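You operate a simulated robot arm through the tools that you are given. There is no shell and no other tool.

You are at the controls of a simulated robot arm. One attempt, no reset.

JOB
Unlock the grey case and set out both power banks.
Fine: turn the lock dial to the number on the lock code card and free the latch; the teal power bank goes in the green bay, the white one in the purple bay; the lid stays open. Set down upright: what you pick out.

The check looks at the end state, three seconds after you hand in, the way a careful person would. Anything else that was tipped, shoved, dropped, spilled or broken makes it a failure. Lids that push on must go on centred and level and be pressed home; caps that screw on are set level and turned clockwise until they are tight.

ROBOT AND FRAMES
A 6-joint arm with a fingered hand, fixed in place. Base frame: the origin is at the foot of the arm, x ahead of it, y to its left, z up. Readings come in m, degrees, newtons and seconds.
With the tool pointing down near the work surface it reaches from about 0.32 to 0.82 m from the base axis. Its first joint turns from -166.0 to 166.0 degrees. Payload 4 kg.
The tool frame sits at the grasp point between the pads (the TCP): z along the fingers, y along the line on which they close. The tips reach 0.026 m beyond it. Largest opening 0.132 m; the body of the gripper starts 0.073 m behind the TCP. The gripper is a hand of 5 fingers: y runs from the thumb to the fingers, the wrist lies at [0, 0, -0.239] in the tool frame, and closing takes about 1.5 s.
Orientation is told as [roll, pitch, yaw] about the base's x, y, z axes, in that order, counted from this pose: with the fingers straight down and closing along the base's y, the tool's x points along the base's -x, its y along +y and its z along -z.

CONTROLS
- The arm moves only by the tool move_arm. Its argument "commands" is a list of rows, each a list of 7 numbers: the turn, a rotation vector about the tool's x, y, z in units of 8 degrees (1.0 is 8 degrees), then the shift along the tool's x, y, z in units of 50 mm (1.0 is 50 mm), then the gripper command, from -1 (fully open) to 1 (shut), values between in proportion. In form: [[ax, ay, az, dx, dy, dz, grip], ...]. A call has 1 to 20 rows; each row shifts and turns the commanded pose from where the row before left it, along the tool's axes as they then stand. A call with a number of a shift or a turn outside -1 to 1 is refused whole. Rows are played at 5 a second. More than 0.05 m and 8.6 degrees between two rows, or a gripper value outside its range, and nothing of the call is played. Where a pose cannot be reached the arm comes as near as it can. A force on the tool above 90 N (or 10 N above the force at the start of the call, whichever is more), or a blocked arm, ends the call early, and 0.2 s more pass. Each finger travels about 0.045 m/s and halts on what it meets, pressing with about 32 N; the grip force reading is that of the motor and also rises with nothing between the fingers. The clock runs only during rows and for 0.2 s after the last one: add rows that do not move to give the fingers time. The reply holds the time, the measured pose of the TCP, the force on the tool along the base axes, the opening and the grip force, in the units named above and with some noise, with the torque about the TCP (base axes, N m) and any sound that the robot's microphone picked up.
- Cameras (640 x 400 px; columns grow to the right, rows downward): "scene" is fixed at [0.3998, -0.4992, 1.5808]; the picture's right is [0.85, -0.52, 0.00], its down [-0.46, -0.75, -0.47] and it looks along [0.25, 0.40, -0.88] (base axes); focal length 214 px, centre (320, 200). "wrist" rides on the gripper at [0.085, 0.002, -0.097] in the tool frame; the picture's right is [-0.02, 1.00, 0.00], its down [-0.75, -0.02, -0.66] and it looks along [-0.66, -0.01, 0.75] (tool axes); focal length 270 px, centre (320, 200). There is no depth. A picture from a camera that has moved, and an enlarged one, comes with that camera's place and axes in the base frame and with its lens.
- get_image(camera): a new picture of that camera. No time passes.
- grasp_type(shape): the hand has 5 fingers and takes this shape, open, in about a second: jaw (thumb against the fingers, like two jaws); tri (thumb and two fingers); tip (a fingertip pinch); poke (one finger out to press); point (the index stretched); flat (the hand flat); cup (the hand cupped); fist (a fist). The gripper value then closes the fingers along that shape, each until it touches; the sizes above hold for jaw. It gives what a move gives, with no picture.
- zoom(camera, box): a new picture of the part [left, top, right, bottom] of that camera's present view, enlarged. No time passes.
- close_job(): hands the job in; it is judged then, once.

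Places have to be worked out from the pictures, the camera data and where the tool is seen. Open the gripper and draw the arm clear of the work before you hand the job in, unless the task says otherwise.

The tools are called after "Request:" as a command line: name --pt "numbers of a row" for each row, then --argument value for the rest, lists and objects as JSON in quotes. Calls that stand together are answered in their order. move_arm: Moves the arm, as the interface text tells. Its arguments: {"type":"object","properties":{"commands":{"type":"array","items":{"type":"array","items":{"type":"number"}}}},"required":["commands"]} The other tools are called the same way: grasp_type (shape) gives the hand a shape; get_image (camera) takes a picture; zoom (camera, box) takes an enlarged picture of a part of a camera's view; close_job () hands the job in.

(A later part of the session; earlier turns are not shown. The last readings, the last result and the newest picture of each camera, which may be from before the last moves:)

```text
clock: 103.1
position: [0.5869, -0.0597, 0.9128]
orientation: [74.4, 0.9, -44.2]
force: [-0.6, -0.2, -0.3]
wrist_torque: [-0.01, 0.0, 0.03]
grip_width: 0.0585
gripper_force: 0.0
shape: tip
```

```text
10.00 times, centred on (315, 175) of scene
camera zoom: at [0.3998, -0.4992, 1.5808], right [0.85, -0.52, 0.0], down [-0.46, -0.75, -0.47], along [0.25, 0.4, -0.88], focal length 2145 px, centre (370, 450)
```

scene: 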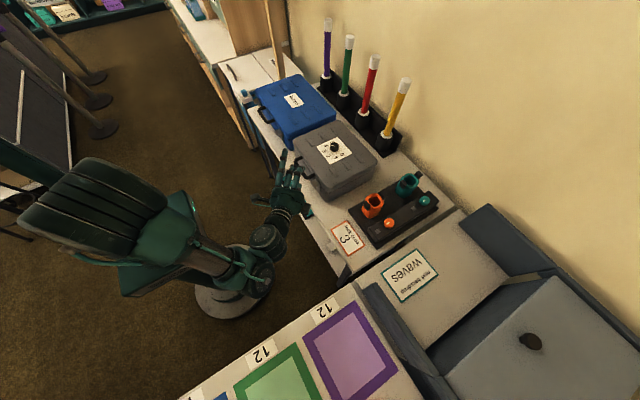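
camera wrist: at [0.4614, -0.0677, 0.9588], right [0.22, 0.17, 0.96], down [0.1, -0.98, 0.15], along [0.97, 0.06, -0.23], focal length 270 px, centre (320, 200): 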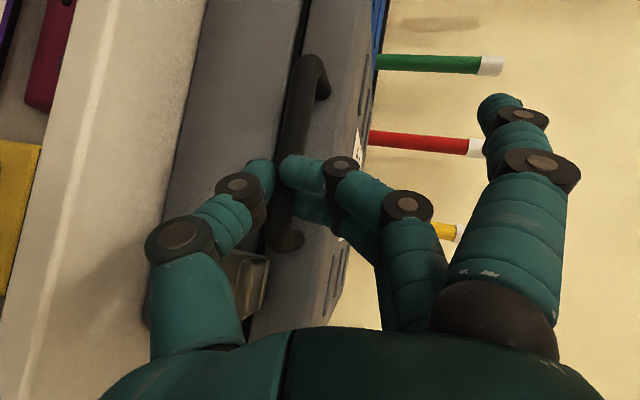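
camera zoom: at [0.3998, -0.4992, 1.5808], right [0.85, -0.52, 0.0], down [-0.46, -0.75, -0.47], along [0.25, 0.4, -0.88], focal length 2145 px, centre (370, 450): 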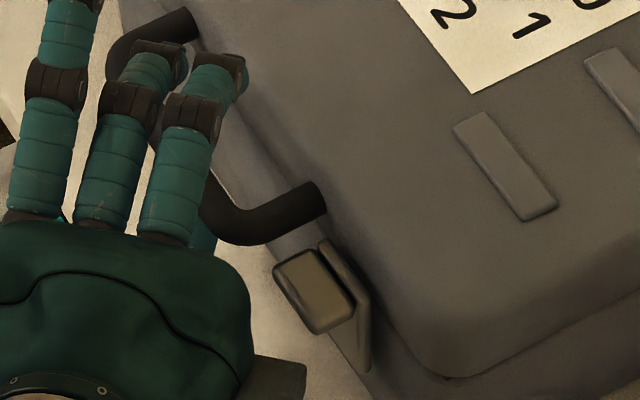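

Dial and case are exactly as before. The best firm option is the good pinch again, but this time pulling outward *and* pressing down together (higher opening torque). Moving back to the tab.

Request:
move_arm --pt "0 0 0 0 0 -0.5 0.1" --pt "0 0 0 0 0 -0.5 0.1" --pt "0 0 0 -0.623 -0.278 -0.459 0.1" --pt "0 0 0 -0.623 -0.278 -0.459 0.1" --pt "0 0 0 0 0 0.5 0.1" --pt "0 0 0 0 0 0.45 0.1" --pt "0 0 0 0 0 0 0.1"

Request:
zoom --camera "wrist" --box '[230, 90, 390, 210]'

```text
clock: 104.7
position: [0.5917, -0.1408, 0.8979]
orientation: [74.3, 1.0, -44.1]
force: [0.5, 0.8, -0.5]
wrist_torque: [-0.01, 0.01, -0.02]
grip_width: 0.0586
gripper_force: 0.0
shape: tip
```

```text
3.33 times, centred on (310, 150) of wrist
camera zoom: at [0.466, -0.1483, 0.9282], right [0.21, 0.17, 0.96], down [0.1, -0.98, 0.15], along [0.97, 0.06, -0.23], focal length 901 px, centre (353, 367)
```

zoom: 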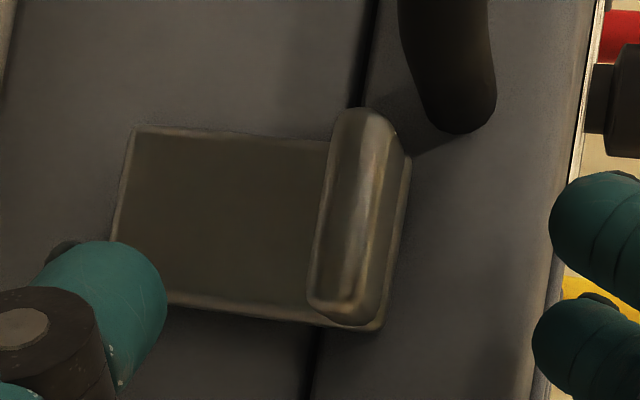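

In place. Closing the pinch, then pulling outward with downward pressure.

Request:
move_arm --pt "0 0 0 -0.057 0.014 0.054 0.1" --pt "0 0 0 0 0 0 0.5" --pt "0 0 0 0 0 0 0.8" --pt "0 0 0 0 0 0 1" --pt "0 0 0 0 0 0 1" --pt "0 0 0 0 0 0 1" --pt "0 0 0 0.043 -0.088 -0.02 1" --pt "0 0 0 0.043 -0.088 -0.02 1" --pt "0 0 0 0.043 -0.088 -0.02 1"

Request:
zoom --camera "wrist" --box '[230, 90, 390, 210]'

```text
clock: 106.7
position: [0.5862, -0.1426, 0.8867]
orientation: [74.6, 0.8, -44.2]
force: [-0.9, -13.3, 22.0]
wrist_torque: [0.73, -0.68, -0.16]
grip_width: 0.0124
gripper_force: 31.9
shape: tip
```

```text
3.33 times, centred on (310, 150) of wrist
camera zoom: at [0.4605, -0.15, 0.9166], right [0.21, 0.17, 0.96], down [0.1, -0.98, 0.15], along [0.97, 0.06, -0.22], focal length 901 px, centre (353, 367)
```

zoom: 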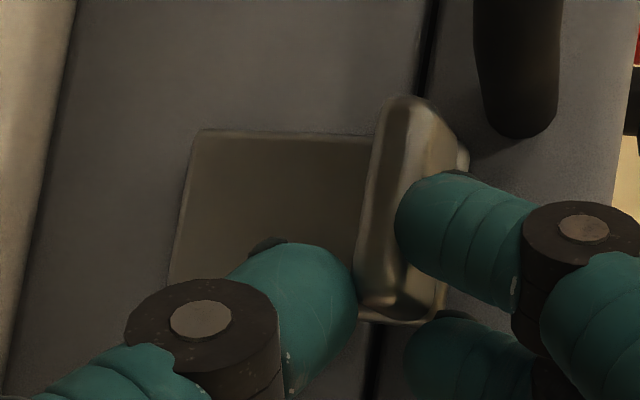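

Force is 22 N down with little outward component; I continue with more outward pull.

Request:
move_arm --pt "0 0 0 0.057 -0.055 -0.045 1" --pt "0 0 0 0.057 -0.055 -0.045 1" --pt "0 0 0 0.057 -0.055 -0.045 1"

Request:
zoom --camera "wrist" --box '[230, 90, 390, 210]'

Request:
zoom --camera "scene" --box '[285, 145, 345, 195]'

```text
clock: 107.5
position: [0.5737, -0.1432, 0.8807]
orientation: [74.3, 0.8, -44.2]
force: [-10.6, -22.3, 20.0]
wrist_torque: [0.62, -0.53, -0.3]
grip_width: 0.0141
gripper_force: 32.3
shape: tip
```

```text
3.33 times, centred on (310, 150) of wrist
camera zoom: at [0.4486, -0.1503, 0.9102], right [0.21, 0.17, 0.96], down [0.1, -0.98, 0.15], along [0.97, 0.06, -0.23], focal length 901 px, centre (353, 367)
```

zoom: 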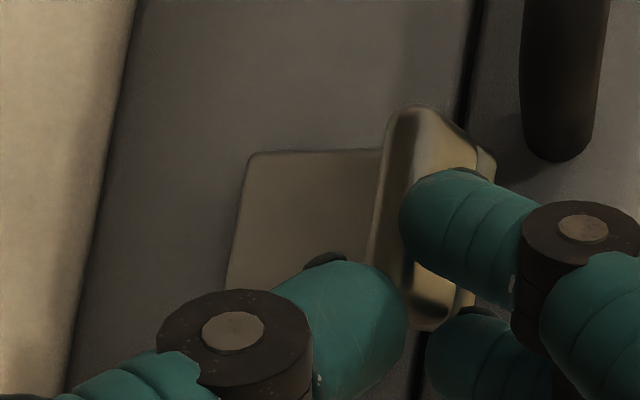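

```text
8.00 times, centred on (315, 170) of scene
camera zoom: at [0.3998, -0.4992, 1.5808], right [0.85, -0.52, 0.0], down [-0.46, -0.75, -0.47], along [0.25, 0.4, -0.88], focal length 1716 px, centre (360, 440)
```

zoom: 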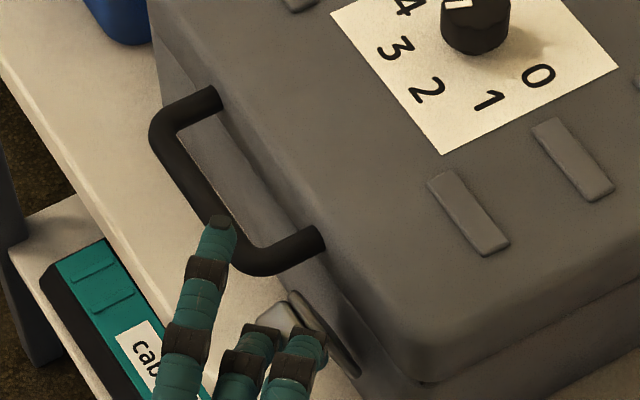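

The latch is now swinging outward — it rotated ~30°. Continue along its arc (more downward now).

Request:
move_arm --pt "0 0 0 0.057 -0.09 -0.03 1" --pt "0 0 0 0.057 -0.11 -0.02 1" --pt "0 0 0 0.043 -0.12 -0.01 1"

Request:
zoom --camera "wrist" --box '[230, 90, 390, 210]'

Request:
zoom --camera "scene" --box '[285, 145, 345, 195]'

```text
clock: 108.3
position: [0.5622, -0.1412, 0.8682]
orientation: [74.6, 0.9, -44.0]
force: [-41.2, -29.4, 37.4]
wrist_torque: [0.97, -1.38, 0.05]
grip_width: 0.016
gripper_force: 31.9
shape: tip
```

```text
3.33 times, centred on (310, 150) of wrist
camera zoom: at [0.4369, -0.1491, 0.8978], right [0.21, 0.17, 0.96], down [0.1, -0.98, 0.15], along [0.97, 0.06, -0.22], focal length 901 px, centre (353, 367)
```

zoom: 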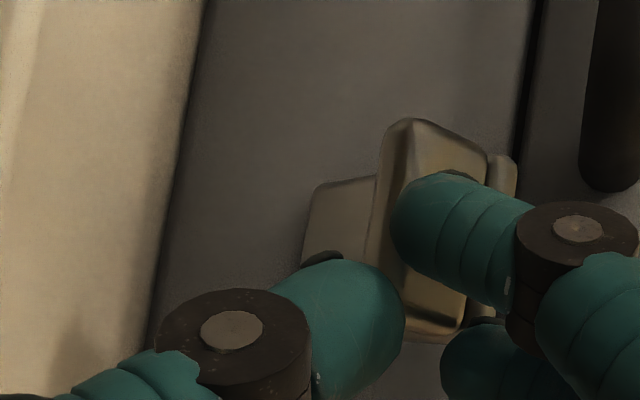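

```text
8.00 times, centred on (315, 170) of scene
camera zoom: at [0.3998, -0.4992, 1.5808], right [0.85, -0.52, 0.0], down [-0.46, -0.75, -0.47], along [0.25, 0.4, -0.88], focal length 1716 px, centre (360, 440)
```

zoom: 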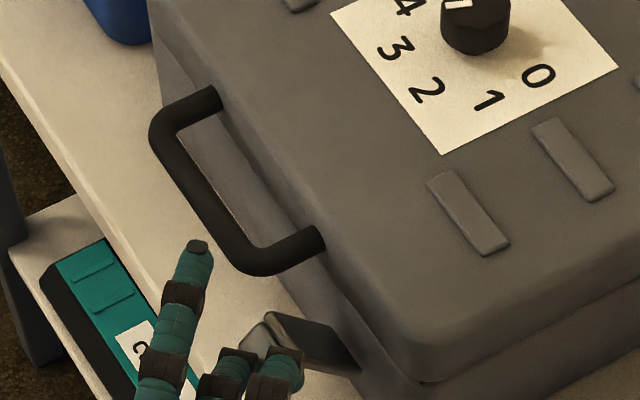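

The latch is ~50° open now. I release the pinch to relieve the load and see whether it stays.

Request:
move_arm --pt "0 0 0 0 0 0 0.1" --pt "0 0 0 0 0 0 0.1" --pt "0 0 0 0 0 0 0.1" --pt "0 0 0 0 0 0 0.1"

Request:
zoom --camera "wrist" --box '[230, 90, 390, 210]'

Request:
zoom --camera "scene" --box '[285, 145, 345, 195]'

```text
clock: 109.3
position: [0.5635, -0.14, 0.8658]
orientation: [74.3, 1.0, -44.2]
force: [-0.2, 0.2, -0.5]
wrist_torque: [-0.05, 0.01, -0.01]
grip_width: 0.0584
gripper_force: 0.1
shape: tip
```

```text
3.33 times, centred on (310, 150) of wrist
camera zoom: at [0.4384, -0.1483, 0.8957], right [0.21, 0.17, 0.96], down [0.1, -0.98, 0.15], along [0.97, 0.06, -0.23], focal length 901 px, centre (353, 367)
```

zoom: 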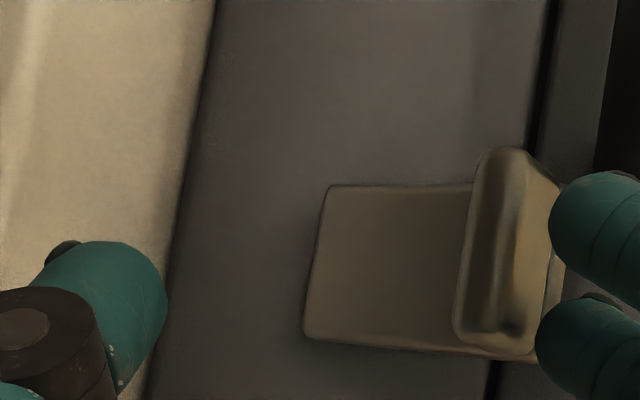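

```text
8.00 times, centred on (315, 170) of scene
camera zoom: at [0.3998, -0.4992, 1.5808], right [0.85, -0.52, 0.0], down [-0.46, -0.75, -0.47], along [0.25, 0.4, -0.88], focal length 1716 px, centre (360, 440)
```

zoom: 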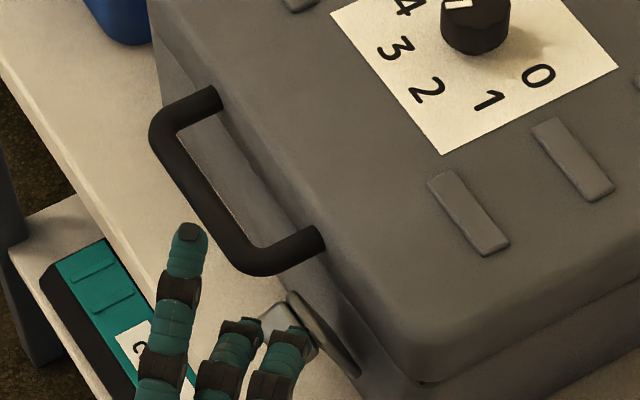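

The latch rests ~28° open against the fingers with no measurable load, so it may be friction-held rather than sprung. I'll raise the hand slightly to verify that it stays.

Request:
move_arm --pt "0 0 0 0 0.12 -0.03 0.1" --pt "0 0 0 0 0.12 -0.03 0.1" --pt "0 0 0 0 0 0 0.1"

Request:
zoom --camera "wrist" --box '[230, 90, 390, 210]'

Request:
zoom --camera "scene" --box '[285, 145, 345, 195]'

```text
clock: 110.1
position: [0.564, -0.1414, 0.8776]
orientation: [74.3, 0.9, -44.1]
force: [0.1, -0.1, 0.1]
wrist_torque: [-0.02, 0.0, -0.01]
grip_width: 0.0585
gripper_force: 0.0
shape: tip
```

```text
3.33 times, centred on (310, 150) of wrist
camera zoom: at [0.4385, -0.1486, 0.9079], right [0.21, 0.17, 0.96], down [0.1, -0.98, 0.15], along [0.97, 0.06, -0.23], focal length 901 px, centre (353, 367)
```

zoom: 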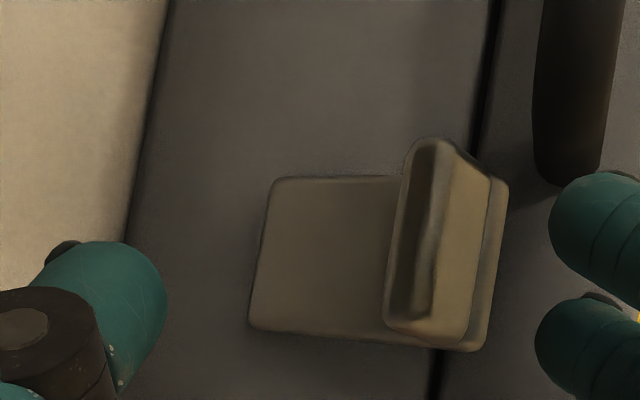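

```text
8.00 times, centred on (315, 170) of scene
camera zoom: at [0.3998, -0.4992, 1.5808], right [0.85, -0.52, 0.0], down [-0.46, -0.75, -0.47], along [0.25, 0.4, -0.88], focal length 1716 px, centre (360, 440)
```

zoom: 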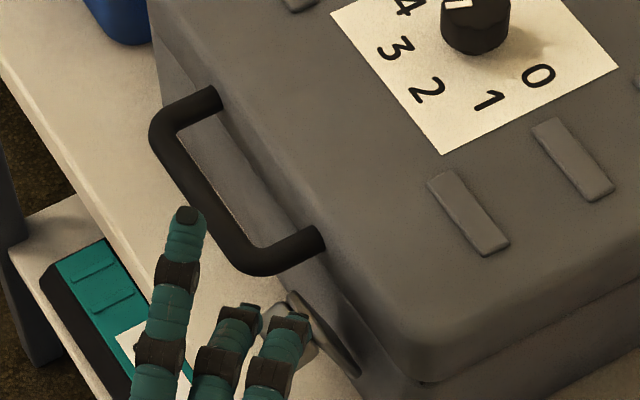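

The latch holds its angle by friction. Now with the larger lever arm, I'll close the hand and press the tab down from above to open it fully. First back off, rise and close.

Request:
move_arm --pt "0 0 0 0 0 -0.4 0.1" --pt "0 0 0 0 0 -0.4 0.1" --pt "0 0 0 0 0.436 -0.113 0.1" --pt "0 0 0 0 0.436 -0.113 0.1" --pt "0 0 0 0 0 0 1" --pt "0 0 0 0 0 0 1" --pt "0 0 0 0 0 0 1" --pt "0 0 0 0 0 0 1" --pt "0 0 0 0 0 0 1" --pt "0 0 0 0.025 -0.025 0.5 1" --pt "0 0 0 0.025 -0.025 0.5 1" --pt "0 0 0 0 0 0 1"

Request:
zoom --camera "wrist" --box '[200, 70, 400, 220]'

Request:
zoom --camera "scene" --box '[285, 145, 345, 195]'

```text
clock: 112.7
position: [0.5709, -0.1335, 0.9184]
orientation: [74.2, 1.0, -44.1]
force: [0.3, -0.3, -0.8]
wrist_torque: [-0.02, -0.02, 0.0]
grip_width: 0.0
gripper_force: 32.1
shape: tip
```

```text
2.67 times, centred on (300, 145) of wrist
camera zoom: at [0.4454, -0.1411, 0.9489], right [0.21, 0.17, 0.96], down [0.1, -0.98, 0.15], along [0.97, 0.06, -0.23], focal length 721 px, centre (373, 347)
```

zoom: 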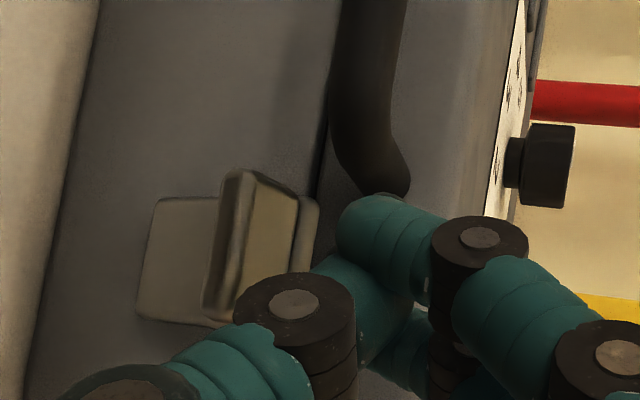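

```text
8.00 times, centred on (315, 170) of scene
camera zoom: at [0.3998, -0.4992, 1.5808], right [0.85, -0.52, 0.0], down [-0.46, -0.75, -0.47], along [0.25, 0.4, -0.88], focal length 1716 px, centre (360, 440)
```

zoom: 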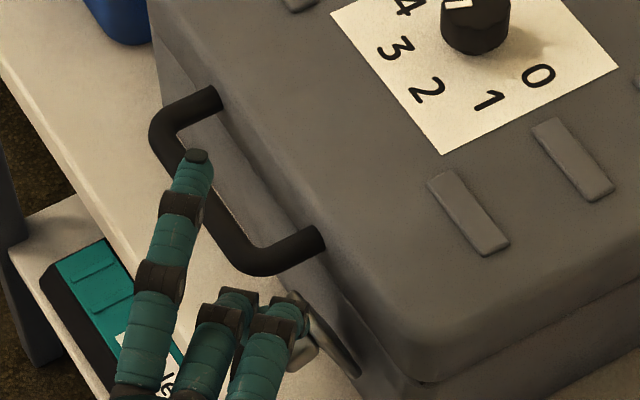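

Closed tip is above the tab. Pressing down with slight outward drift.

Request:
move_arm --pt "0 0 0 0.028 -0.123 0 1" --pt "0 0 0 0.028 -0.123 0 1" --pt "0 0 0 0.028 -0.123 0 1" --pt "0 0 0 0.028 -0.123 0 1"

Request:
zoom --camera "wrist" --box '[200, 70, 400, 220]'

Request:
zoom --camera "scene" --box '[285, 145, 345, 195]'

```text
clock: 113.7
position: [0.5607, -0.1323, 0.8935]
orientation: [74.3, 0.9, -44.1]
force: [-0.4, 0.4, 0.4]
wrist_torque: [0.04, -0.03, 0.03]
grip_width: 0.0001
gripper_force: 31.7
shape: tip
```

```text
2.67 times, centred on (300, 145) of wrist
camera zoom: at [0.4357, -0.1407, 0.9246], right [0.21, 0.17, 0.96], down [0.1, -0.98, 0.15], along [0.97, 0.06, -0.23], focal length 721 px, centre (373, 347)
```

zoom: 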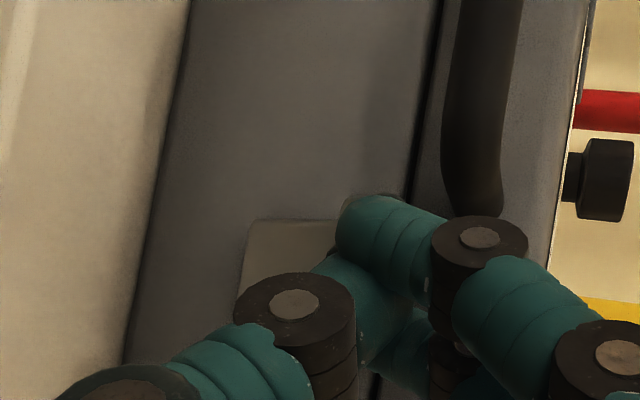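

```text
8.00 times, centred on (315, 170) of scene
camera zoom: at [0.3998, -0.4992, 1.5808], right [0.85, -0.52, 0.0], down [-0.46, -0.75, -0.47], along [0.25, 0.4, -0.88], focal length 1716 px, centre (360, 440)
```

zoom: 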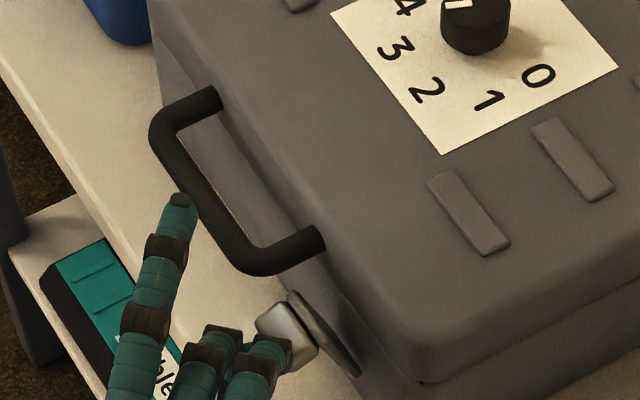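

No contact — the tip drifted outboard of the tab. I rise, shift +x, and press straight down onto the tab.

Request:
move_arm --pt "0 0 0 0 0.42 -0.11 1" --pt "0 0 0 -0.2 0.05 0.19 1" --pt "0 0 0 0 -0.12 0.03 1" --pt "0 0 0 0 -0.12 0.03 1" --pt "0 0 0 0 -0.12 0.03 1"

Request:
zoom --camera "wrist" --box '[200, 70, 400, 220]'

Request:
zoom --camera "scene" --box '[285, 145, 345, 195]'

```text
clock: 114.9
position: [0.5752, -0.1324, 0.8976]
orientation: [74.5, 0.8, -44.1]
force: [-10.5, -2.0, 13.2]
wrist_torque: [0.07, -0.05, 0.03]
grip_width: 0.0
gripper_force: 32.0
shape: tip
```

```text
2.67 times, centred on (300, 145) of wrist
camera zoom: at [0.4492, -0.1411, 0.9282], right [0.21, 0.17, 0.96], down [0.1, -0.98, 0.15], along [0.97, 0.06, -0.22], focal length 721 px, centre (373, 347)
```

zoom: 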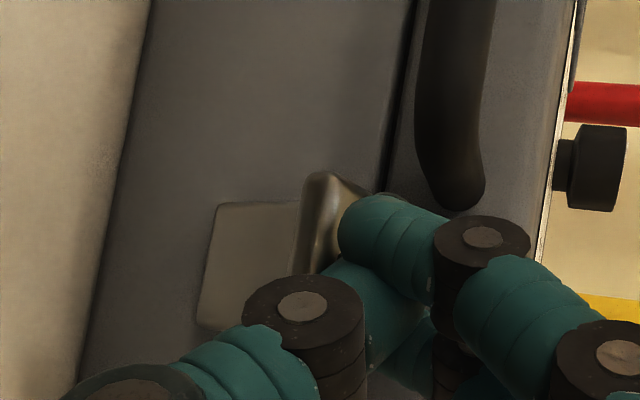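

```text
8.00 times, centred on (315, 170) of scene
camera zoom: at [0.3998, -0.4992, 1.5808], right [0.85, -0.52, 0.0], down [-0.46, -0.75, -0.47], along [0.25, 0.4, -0.88], focal length 1716 px, centre (360, 440)
```

zoom: 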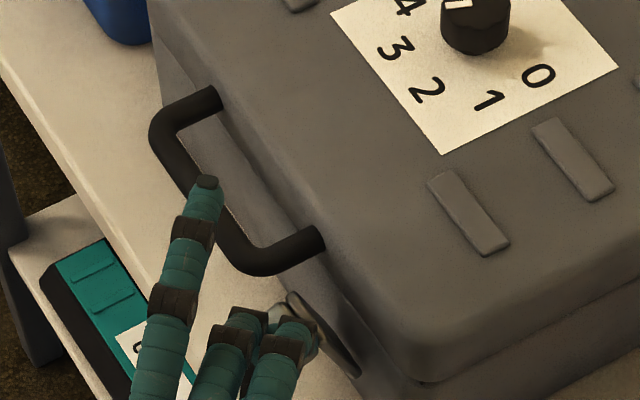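

The press contact is at the plate root with an inward component, so no gain. Since the latch now leans out ~28°, there's a gap behind it: I'll use a vertical hand with the thumb hooked behind the plate (thumb toward +x, fingers toward the robot) and pull outward. Reorienting at a safe height.

Request:
move_arm --pt "0 0 0 0.142 0.61 -0.304 1" --pt "0 0 0 0.142 0.61 -0.304 1" --pt "0 0 0 0.142 0.61 -0.304 1" --pt "0.94 0 0 0 0 0 0.1" --pt "0.94 0 0 0 0 0 0.1" --pt "0.94 0 0 0 0 0 0.1" --pt "0.94 0 0 0 0 0 0.1" --pt "0.94 0 0 0 0 0 0.1" --pt "0.94 0 0 0 0 0 0.1" --pt "0.94 0 0 0 0 0 0.1" --pt "0.94 0 0 0 0 0 0.1" --pt "0.94 0 0 0 0 0 0.1" --pt "0.94 0 0 0 0 0 0.1" --pt "0 0 0 0 0 0 0.1"

Request:
move_arm --pt "0 0 -0.94 0 0 0 0.1" --pt "0 0 -0.94 0 0 0 0.1" --pt "0 0 -0.94 0 0 0 0.1" --pt "0 0 -0.94 0 0 0 0.1" --pt "0 0 -0.94 0 0 0 0.1" --pt "0 0 -0.94 0 0 0 0.1" --pt "0 0 -0.94 0 0 0 0.1" --pt "0 0 -0.94 0 0 0 0.1" --pt "0 0 -0.94 0 0 0 0.1" --pt "0 0 -0.94 0 0 0 0.1" --pt "0 0 -0.94 0 0 0 0.1" --pt "0 0 -0.94 0 0 0 0.1" --pt "0 0 -0.94 0 0 0 0.1" --pt "0 0 -0.94 0 0 0 0.1" --pt "0 0 -0.94 0 0 0 0.1" --pt "0 0 -0.94 0 0 0 0.1" --pt "0 0 -0.94 0 0 0 0.1" --pt "0 0 -0.94 0 0 0 0.1" --pt "0 0 0 0 0 0 0.1"

Request:
get_image --camera "wrist"

Request:
get_image --camera "scene"

```text
clock: 117.9
position: [0.5476, -0.134, 0.998]
orientation: [-1.0, 0.9, -44.1]
force: [-0.5, -1.3, 0.2]
wrist_torque: [0.0, 0.0, 0.02]
grip_width: 0.059
gripper_force: 0.0
shape: tip
```

```text
clock: 121.9
position: [0.5745, -0.072, 1.0194]
orientation: [2.1, -3.8, 80.4]
force: [-0.3, -0.6, -0.8]
wrist_torque: [0.0, 0.01, -0.02]
grip_width: 0.0587
gripper_force: 0.0
shape: tip
out of reach, approached as far as the arm can: row 16, 17, 18
```

```text
taken
camera wrist: at [0.5609, -0.1609, 1.111], right [-0.98, 0.18, 0.04], down [0.16, 0.69, 0.71], along [0.1, 0.7, -0.71], focal length 270 px, centre (320, 200)
```

wrist: 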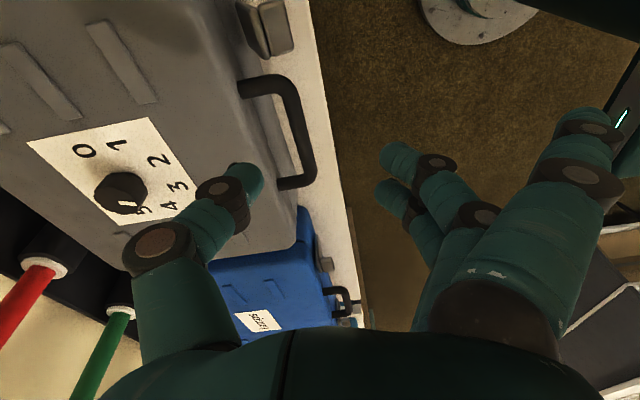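

```text
taken
```

scene: 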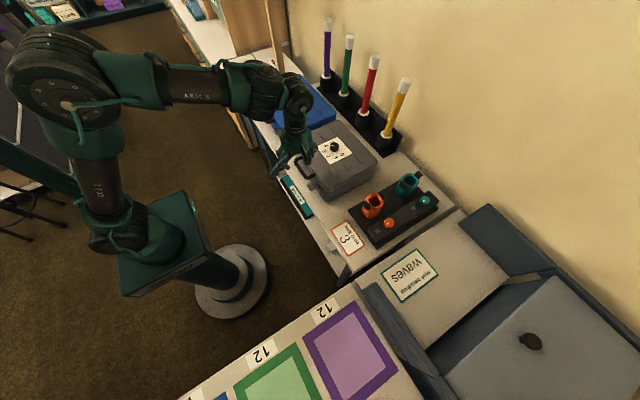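

Joint limit near yaw 80°; yaw ~70° suffices. I straighten the tool and move above the latch with the thumb on the case side.

Request:
move_arm --pt "-0.42 0.34 0.6 0 0 0 0.1" --pt "0 0 0.7 0 0 0 0.1" --pt "0 0 0 0 0 0 0.1"

Request:
get_image --camera "wrist"

```text
clock: 122.7
position: [0.5767, -0.0627, 1.0203]
orientation: [4.7, 1.4, 71.5]
force: [-1.5, -0.5, -0.7]
wrist_torque: [-0.02, 0.0, 0.02]
grip_width: 0.0589
gripper_force: 0.1
shape: tip
out of reach, approached as far as the arm can: row 1
```

```text
taken
camera wrist: at [0.5559, -0.1423, 1.1198], right [-0.94, 0.34, 0.08], down [0.31, 0.71, 0.63], along [0.16, 0.62, -0.77], focal length 270 px, centre (320, 200)
```

wrist: 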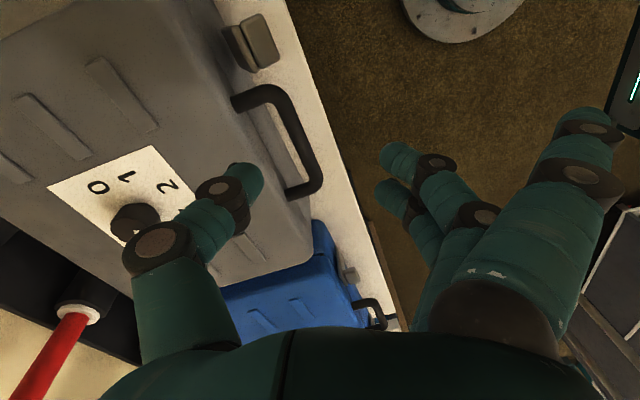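

Move over the latch position and level the tool.

Request:
move_arm --pt "0 0 0 0.41 -0.2 0 0.1" --pt "0 0 0 0.41 -0.2 0 0.1" --pt "0.35 0.5 0 0 0 0 0.1" --pt "0 0 0 0 0 0 0.1"

Request:
get_image --camera "wrist"

Request:
zoom --camera "wrist" --box '[220, 40, 400, 180]'

```text
clock: 123.7
position: [0.5821, -0.1081, 1.0185]
orientation: [4.8, 1.0, 71.1]
force: [0.8, -0.1, -0.3]
wrist_torque: [0.02, -0.02, 0.04]
grip_width: 0.0589
gripper_force: 0.2
shape: tip
out of reach, approached as far as the arm can: row 3
```

```text
taken
camera wrist: at [0.5607, -0.1879, 1.1182], right [-0.94, 0.34, 0.08], down [0.31, 0.7, 0.64], along [0.16, 0.63, -0.76], focal length 270 px, centre (320, 200)
```

wrist: 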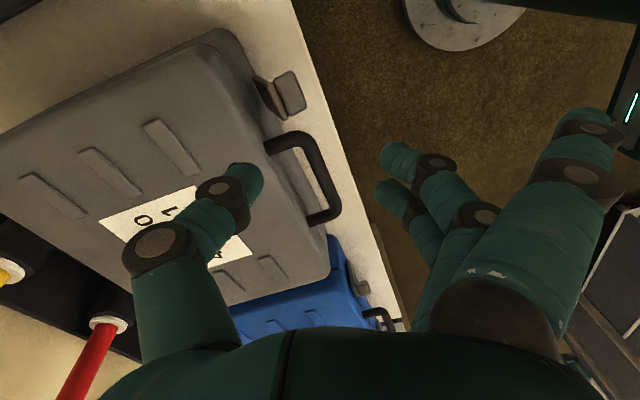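

```text
2.86 times, centred on (310, 110) of wrist
camera zoom: at [0.5607, -0.1879, 1.1182], right [-0.94, 0.34, 0.08], down [0.31, 0.7, 0.64], along [0.16, 0.63, -0.76], focal length 772 px, centre (349, 457)
```

zoom: 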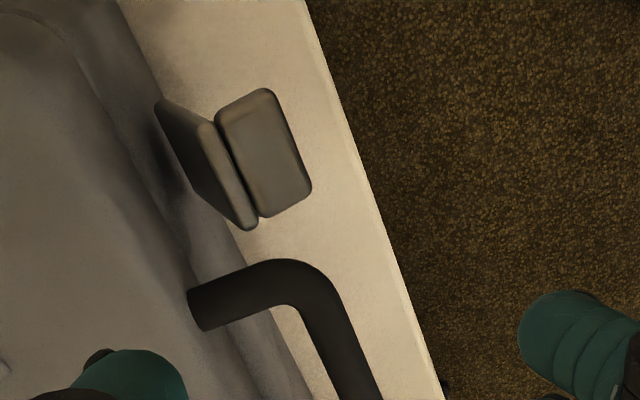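

From above I see the plate leaning out with a ~1.5 cm gap to the lid's front. The thumb tip is nearly above that gap; I'll descend so the rounded thumb tip wedges in behind the plate.

Request:
move_arm --pt "0 0 0 -0.031 -0.018 0.563 0.1" --pt "0 0 0 -0.031 -0.018 0.563 0.1" --pt "0 0 0 -0.031 -0.018 0.5 0.1" --pt "0 0 0 0 0 0 0.1"

Request:
get_image --camera "wrist"

Request:
zoom --camera "scene" --box '[285, 145, 345, 195]'

```text
clock: 124.7
position: [0.5792, -0.1045, 0.938]
orientation: [4.8, 0.9, 71.2]
force: [0.5, -0.9, -0.5]
wrist_torque: [0.0, 0.0, -0.01]
grip_width: 0.0588
gripper_force: 0.0
shape: tip
```

```text
taken
camera wrist: at [0.5579, -0.1839, 1.0374], right [-0.94, 0.34, 0.08], down [0.31, 0.7, 0.64], along [0.16, 0.63, -0.76], focal length 270 px, centre (320, 200)
```

wrist: 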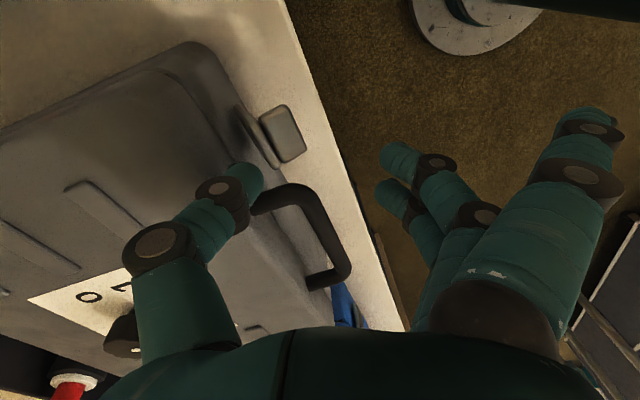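

```text
8.00 times, centred on (315, 170) of scene
camera zoom: at [0.3998, -0.4992, 1.5808], right [0.85, -0.52, 0.0], down [-0.46, -0.75, -0.47], along [0.25, 0.4, -0.88], focal length 1716 px, centre (360, 440)
```

zoom: 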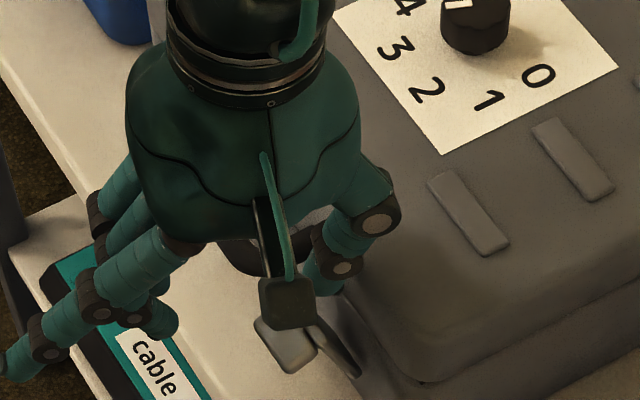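

My projection confirms the thumb tip is ~8 mm behind the plate rim. Descending in 5 mm steps to wedge it in.

Request:
move_arm --pt "0 0 0 0 -0.008 0.1 0.1" --pt "0 0 0 0 -0.008 0.1 0.1" --pt "0 0 0 0 -0.008 0.1 0.1" --pt "0 0 0 0 -0.008 0.1 0.1"

Request:
zoom --camera "wrist" --box '[200, 80, 360, 220]'

```text
clock: 125.7
position: [0.5785, -0.1037, 0.9199]
orientation: [4.7, 1.0, 71.0]
force: [-11.2, -1.7, 16.1]
wrist_torque: [-0.27, -0.81, -0.28]
grip_width: 0.0544
gripper_force: 0.0
shape: tip
```

```text
2.86 times, centred on (280, 150) of wrist
camera zoom: at [0.5573, -0.1844, 1.0184], right [-0.94, 0.34, 0.08], down [0.31, 0.7, 0.64], along [0.16, 0.63, -0.76], focal length 772 px, centre (434, 343)
```

zoom: 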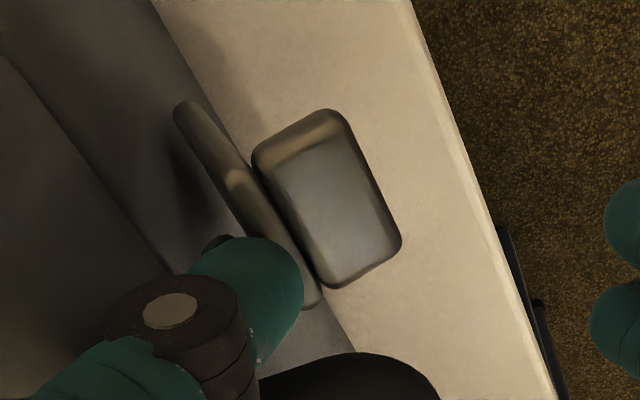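

The thumb tip has entered behind the plate (touching the lid's edge lightly). I shift slightly toward the plate's middle, go a bit deeper, then pull outward.

Request:
move_arm --pt "0 0 0 0.178 0.024 0 0.1" --pt "0 0 0 0 -0.008 0.1 0.1" --pt "0 0 0 0 -0.008 0.1 0.1" --pt "0 0 0 0 0 0 0.1"

Request:
zoom --camera "wrist" --box '[200, 80, 360, 220]'

```text
clock: 126.7
position: [0.5745, -0.1114, 0.9092]
orientation: [4.6, 0.9, 70.9]
force: [-24.7, -2.7, 34.3]
wrist_torque: [-0.51, -2.1, -0.53]
grip_width: 0.0528
gripper_force: 0.0
shape: tip
```

```text
2.86 times, centred on (280, 150) of wrist
camera zoom: at [0.5526, -0.1919, 1.0091], right [-0.93, 0.35, 0.08], down [0.31, 0.7, 0.64], along [0.17, 0.63, -0.76], focal length 772 px, centre (434, 343)
```

zoom: 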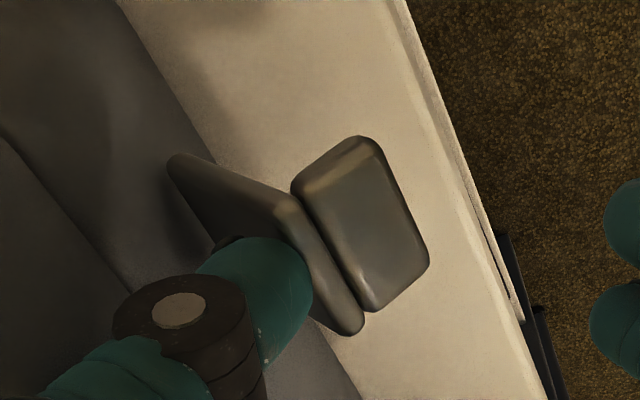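

The thumb is behind the plate and it's moving outward. Now I pull the hand toward −x (with slight lowering) to swing it open.

Request:
move_arm --pt "0 0 0 0.041 0.113 0.03 0.1" --pt "0 0 0 0.041 0.113 0.05 0.1" --pt "0 0 0 0.041 0.113 0.05 0.1" --pt "0 0 0 0 0 0 0.1"

Request:
zoom --camera "wrist" --box '[200, 80, 360, 220]'

```text
clock: 127.7
position: [0.5563, -0.1103, 0.903]
orientation: [4.8, 0.8, 70.8]
force: [-0.5, 0.1, 0.1]
wrist_torque: [-0.02, -0.02, 0.01]
grip_width: 0.0591
gripper_force: 0.1
shape: tip
```

```text
2.86 times, centred on (280, 150) of wrist
camera zoom: at [0.5344, -0.1916, 1.0016], right [-0.93, 0.35, 0.08], down [0.32, 0.7, 0.64], along [0.17, 0.63, -0.76], focal length 772 px, centre (434, 343)
```

zoom: 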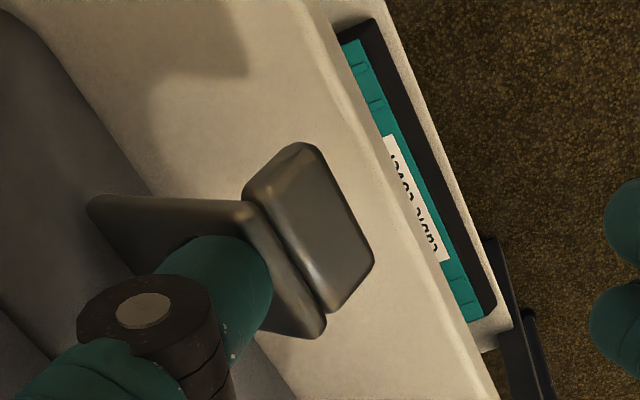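

Great, the latch swings freely now. Push it down further.

Request:
move_arm --pt "0 0 0 0.035 0.09 0.12 0.1" --pt "0 0 0 0.02 0.06 0.12 0.1" --pt "0 0 0 0 0 0.12 0.1" --pt "0 0 0 0 0 0 0.1"

Request:
zoom --camera "wrist" --box '[200, 80, 360, 220]'

Request:
zoom --camera "scene" --box '[285, 145, 345, 195]'

```text
clock: 128.7
position: [0.5477, -0.109, 0.8865]
orientation: [4.7, 0.8, 70.8]
force: [1.3, 0.7, 5.7]
wrist_torque: [-0.09, -0.23, 0.02]
grip_width: 0.0594
gripper_force: 0.0
shape: tip
```

```text
2.86 times, centred on (280, 150) of wrist
camera zoom: at [0.5259, -0.1896, 0.9849], right [-0.93, 0.35, 0.08], down [0.32, 0.7, 0.64], along [0.17, 0.63, -0.76], focal length 772 px, centre (434, 343)
```

zoom: 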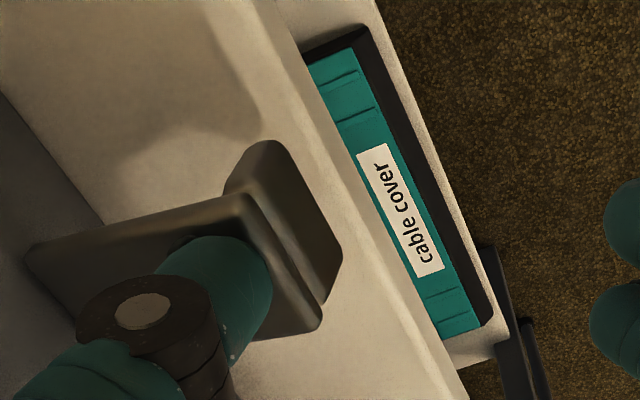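

```text
8.00 times, centred on (315, 170) of scene
camera zoom: at [0.3998, -0.4992, 1.5808], right [0.85, -0.52, 0.0], down [-0.46, -0.75, -0.47], along [0.25, 0.4, -0.88], focal length 1716 px, centre (360, 440)
```

zoom: 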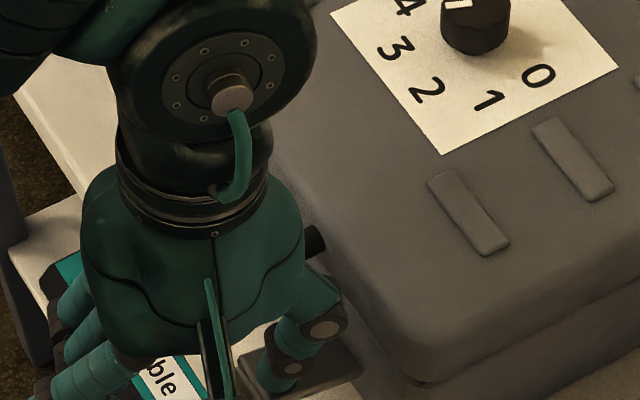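

The latch plate is nearly horizontal. A little more pressing to be sure it's fully open.

Request:
move_arm --pt "0 0 0 0 0 0.12 0.1" --pt "0 0 0 0 0 0.12 0.1" --pt "0 0 0 0 0 0 0.1"

Request:
zoom --camera "wrist" --box '[200, 80, 360, 220]'

```text
clock: 129.5
position: [0.55, -0.1095, 0.8801]
orientation: [3.8, 0.8, 70.7]
force: [6.1, -6.3, 79.3]
wrist_torque: [-1.69, -2.98, -0.15]
grip_width: 0.0591
gripper_force: 0.0
shape: tip
```

```text
2.86 times, centred on (280, 150) of wrist
camera zoom: at [0.5269, -0.19, 0.9791], right [-0.93, 0.35, 0.07], down [0.31, 0.7, 0.65], along [0.18, 0.62, -0.76], focal length 772 px, centre (434, 343)
```

zoom: 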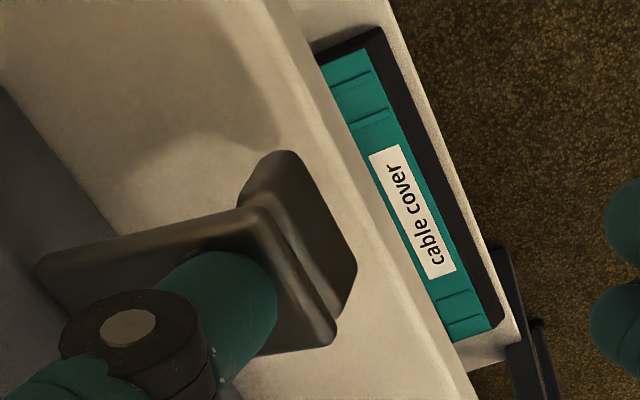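

That's the hard stop (79 N) – the latch is fully open. Raising off it at once and checking.

Request:
move_arm --pt "0 0 0 0 0 -0.3 0.1" --pt "0 0 0 0 0 -0.6 0.1" --pt "0 0 0 0 0.3 -0.7 0.1" --pt "0 0 0 0 0.2 -0.9 0.1" --pt "0 0 0 0 0 0 0.1"

Request:
get_image --camera "wrist"

Request:
zoom --camera "scene" --box '[270, 120, 390, 200]'

```text
clock: 130.7
position: [0.5311, -0.1041, 1.0004]
orientation: [4.9, 0.7, 70.9]
force: [1.2, 0.6, -0.6]
wrist_torque: [0.02, 0.01, 0.0]
grip_width: 0.0595
gripper_force: 0.1
shape: tip
```

```text
taken
camera wrist: at [0.5091, -0.1846, 1.0985], right [-0.93, 0.35, 0.08], down [0.32, 0.7, 0.65], along [0.16, 0.63, -0.76], focal length 270 px, centre (320, 200)
```

wrist: 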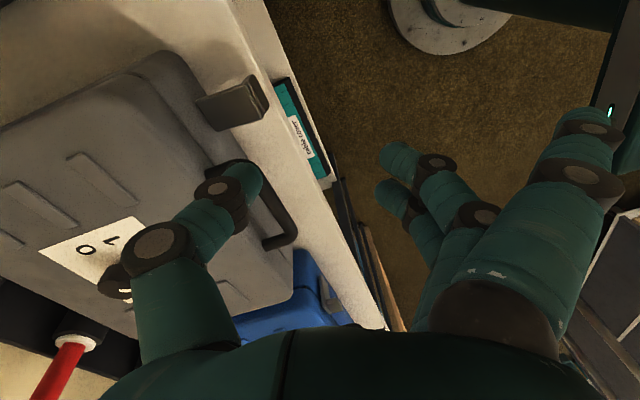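

```text
5.00 times, centred on (330, 160) of scene
camera zoom: at [0.3998, -0.4992, 1.5808], right [0.85, -0.52, 0.0], down [-0.46, -0.75, -0.47], along [0.25, 0.4, -0.88], focal length 1072 px, centre (270, 400)
```

zoom: 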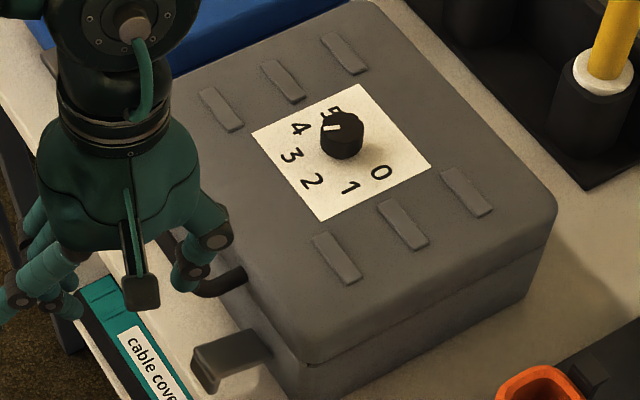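

The latch is fully open (sticking out horizontally). Now I reorient to the earlier handle-pinch attitude (heading 45°, shallow pitch, fingers above/thumb below).

Request:
move_arm --pt "0 0 0.967 0 0 0 0.1" --pt "0 0 0.967 0 0 0 0.1" --pt "0 0 0.967 0 0 0 0.1" --pt "0 0 0.967 0 0 0 0.1" --pt "0 0 0.967 0 0 0 0.1" --pt "0 0 0.967 0 0 0 0.1" --pt "0 0 0.967 0 0 0 0.1" --pt "0 0 0.967 0 0 0 0.1" --pt "0 0 0.967 0 0 0 0.1" --pt "0 0 0.967 0 0 0 0.1" --pt "0 0 0.967 0 0 0 0.1" --pt "0 0 0.967 0 0 0 0.1" --pt "0 0 0.967 0 0 0 0.1" --pt "0 0 0.967 0 0 0 0.1" --pt "0 0 0.967 0 0 0 0.1" --pt "0 0 0 0 0 0 0.1"

Request:
move_arm --pt "-0.94 0 0 0 0 0 0.1" --pt "-0.94 0 0 0 0 0 0.1" --pt "-0.94 0 0 0 0 0 0.1" --pt "-0.94 0 0 0 0 0 0.1" --pt "-0.94 0 0 0 0 0 0.1" --pt "-0.94 0 0 0 0 0 0.1" --pt "-0.94 0 0 0 0 0 0.1" --pt "-0.94 0 0 0 0 0 0.1" --pt "-0.94 0 0 0 0 0 0.1" --pt "0 0 0 0 0 0 0.1"

Request:
get_image --camera "wrist"

```text
clock: 134.1
position: [0.5336, -0.1048, 1.0005]
orientation: [-3.0, 3.8, -45.1]
force: [-0.3, 0.4, 0.5]
wrist_torque: [-0.03, -0.03, 0.0]
grip_width: 0.0596
gripper_force: 0.0
shape: tip
```

```text
clock: 136.3
position: [0.5335, -0.1048, 1.0012]
orientation: [64.8, 3.9, -45.0]
force: [-0.5, 0.3, -0.4]
wrist_torque: [-0.03, -0.02, -0.02]
grip_width: 0.0594
gripper_force: 0.1
shape: tip
```

```text
taken
camera wrist: at [0.413, -0.109, 1.0511], right [0.36, 0.24, 0.9], down [0.12, -0.97, 0.21], along [0.93, 0.03, -0.38], focal length 270 px, centre (320, 200)
```

wrist: 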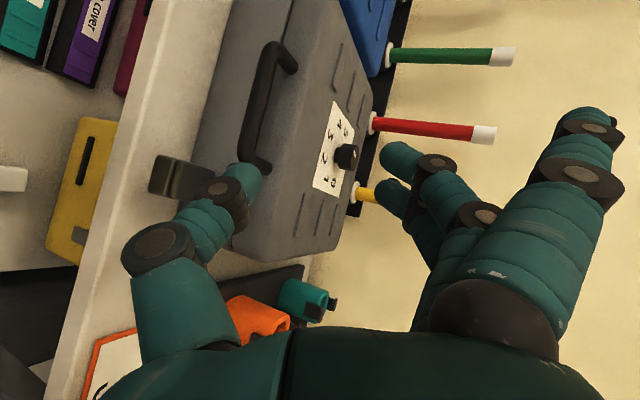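

Attitude reached (pitch ~25°). Moving to the pre-grasp in front of the handle bar.

Request:
move_arm --pt "0 0 0 -0.061 -0.352 0.36 0.1" --pt "0 0 0 -0.061 -0.352 0.36 0.1" --pt "0 0 0 -0.061 -0.352 0.36 0.1" --pt "0 0 0 0 0 0 0.1"

Request:
zoom --camera "wrist" --box '[200, 60, 420, 230]'

Request:
zoom --camera "scene" --box '[270, 130, 350, 200]'

```text
clock: 137.3
position: [0.5543, -0.0896, 0.9289]
orientation: [64.8, 3.9, -45.2]
force: [0.0, -0.1, 0.1]
wrist_torque: [0.03, 0.01, 0.0]
grip_width: 0.0594
gripper_force: 0.0
shape: tip
```

```text
2.35 times, centred on (310, 145) of wrist
camera zoom: at [0.4344, -0.0934, 0.9784], right [0.36, 0.24, 0.9], down [0.12, -0.97, 0.22], along [0.93, 0.03, -0.38], focal length 636 px, centre (344, 329)
```

zoom: 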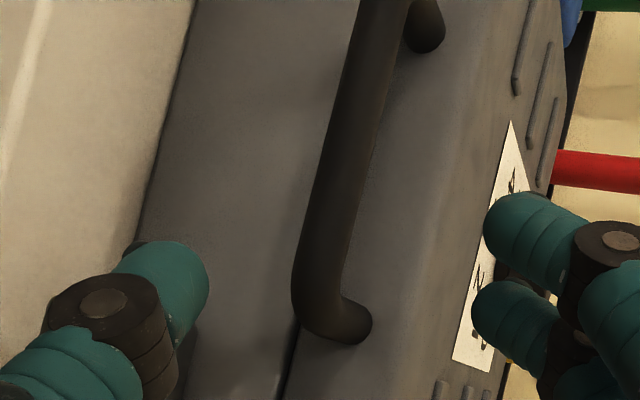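

```text
5.71 times, centred on (310, 165) of scene
camera zoom: at [0.3998, -0.4992, 1.5808], right [0.85, -0.52, 0.0], down [-0.46, -0.75, -0.47], along [0.25, 0.4, -0.88], focal length 1226 px, centre (377, 400)
```

zoom: 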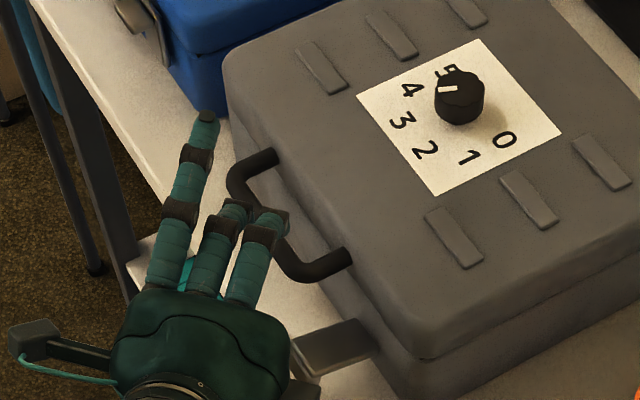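

Good alignment. Advance 5 cm along the tool axis and close on the bar.

Request:
move_arm --pt "0 0 0 0 0 0.5 0.1" --pt "0 0 0 0 0 0.5 0.1" --pt "0 0 0 0 0 0 0.4" --pt "0 0 0 0 0 0 0.6" --pt "0 0 0 0 0 0 0.8" --pt "0 0 0 0 0 0 1" --pt "0 0 0 0 0 0 1" --pt "0 0 0 0 0 0 1"

Request:
zoom --camera "wrist" --box '[200, 60, 420, 230]'

```text
clock: 139.1
position: [0.5844, -0.0554, 0.9081]
orientation: [64.7, 3.9, -45.1]
force: [5.0, 3.7, -2.0]
wrist_torque: [0.2, -0.03, 0.01]
grip_width: 0.0072
gripper_force: 31.1
shape: tip
```

```text
2.35 times, centred on (310, 145) of wrist
camera zoom: at [0.4657, -0.0596, 0.9564], right [0.36, 0.24, 0.9], down [0.12, -0.97, 0.22], along [0.93, 0.03, -0.38], focal length 636 px, centre (344, 329)
```

zoom: 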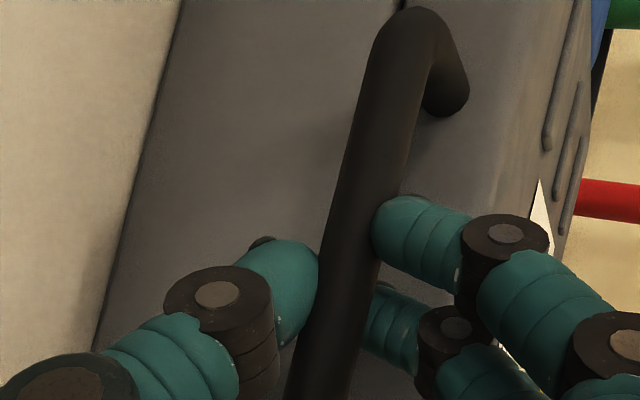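

Bar gripped. Lifting ~2 cm as a test that the lid is truly free.

Request:
move_arm --pt "0 0 0 0.002 0.184 -0.069 1" --pt "0 0 0 0.002 0.184 -0.069 1" --pt "0 0 0 0 0 0 1"

Request:
zoom --camera "scene" --box '[270, 110, 390, 200]'

```text
clock: 139.9
position: [0.5867, -0.0555, 0.9273]
orientation: [64.7, 3.9, -45.1]
force: [7.1, 4.7, -4.0]
wrist_torque: [0.19, 0.08, -0.09]
grip_width: 0.007
gripper_force: 31.5
shape: tip
```

```text
4.44 times, centred on (330, 155) of scene
camera zoom: at [0.3998, -0.4992, 1.5808], right [0.85, -0.52, 0.0], down [-0.46, -0.75, -0.47], along [0.25, 0.4, -0.88], focal length 953 px, centre (276, 400)
```

zoom: 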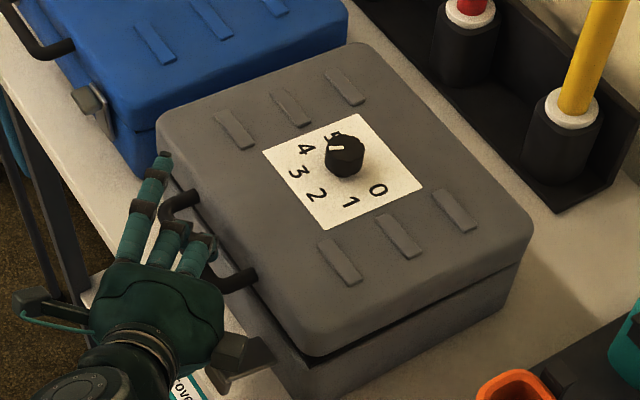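

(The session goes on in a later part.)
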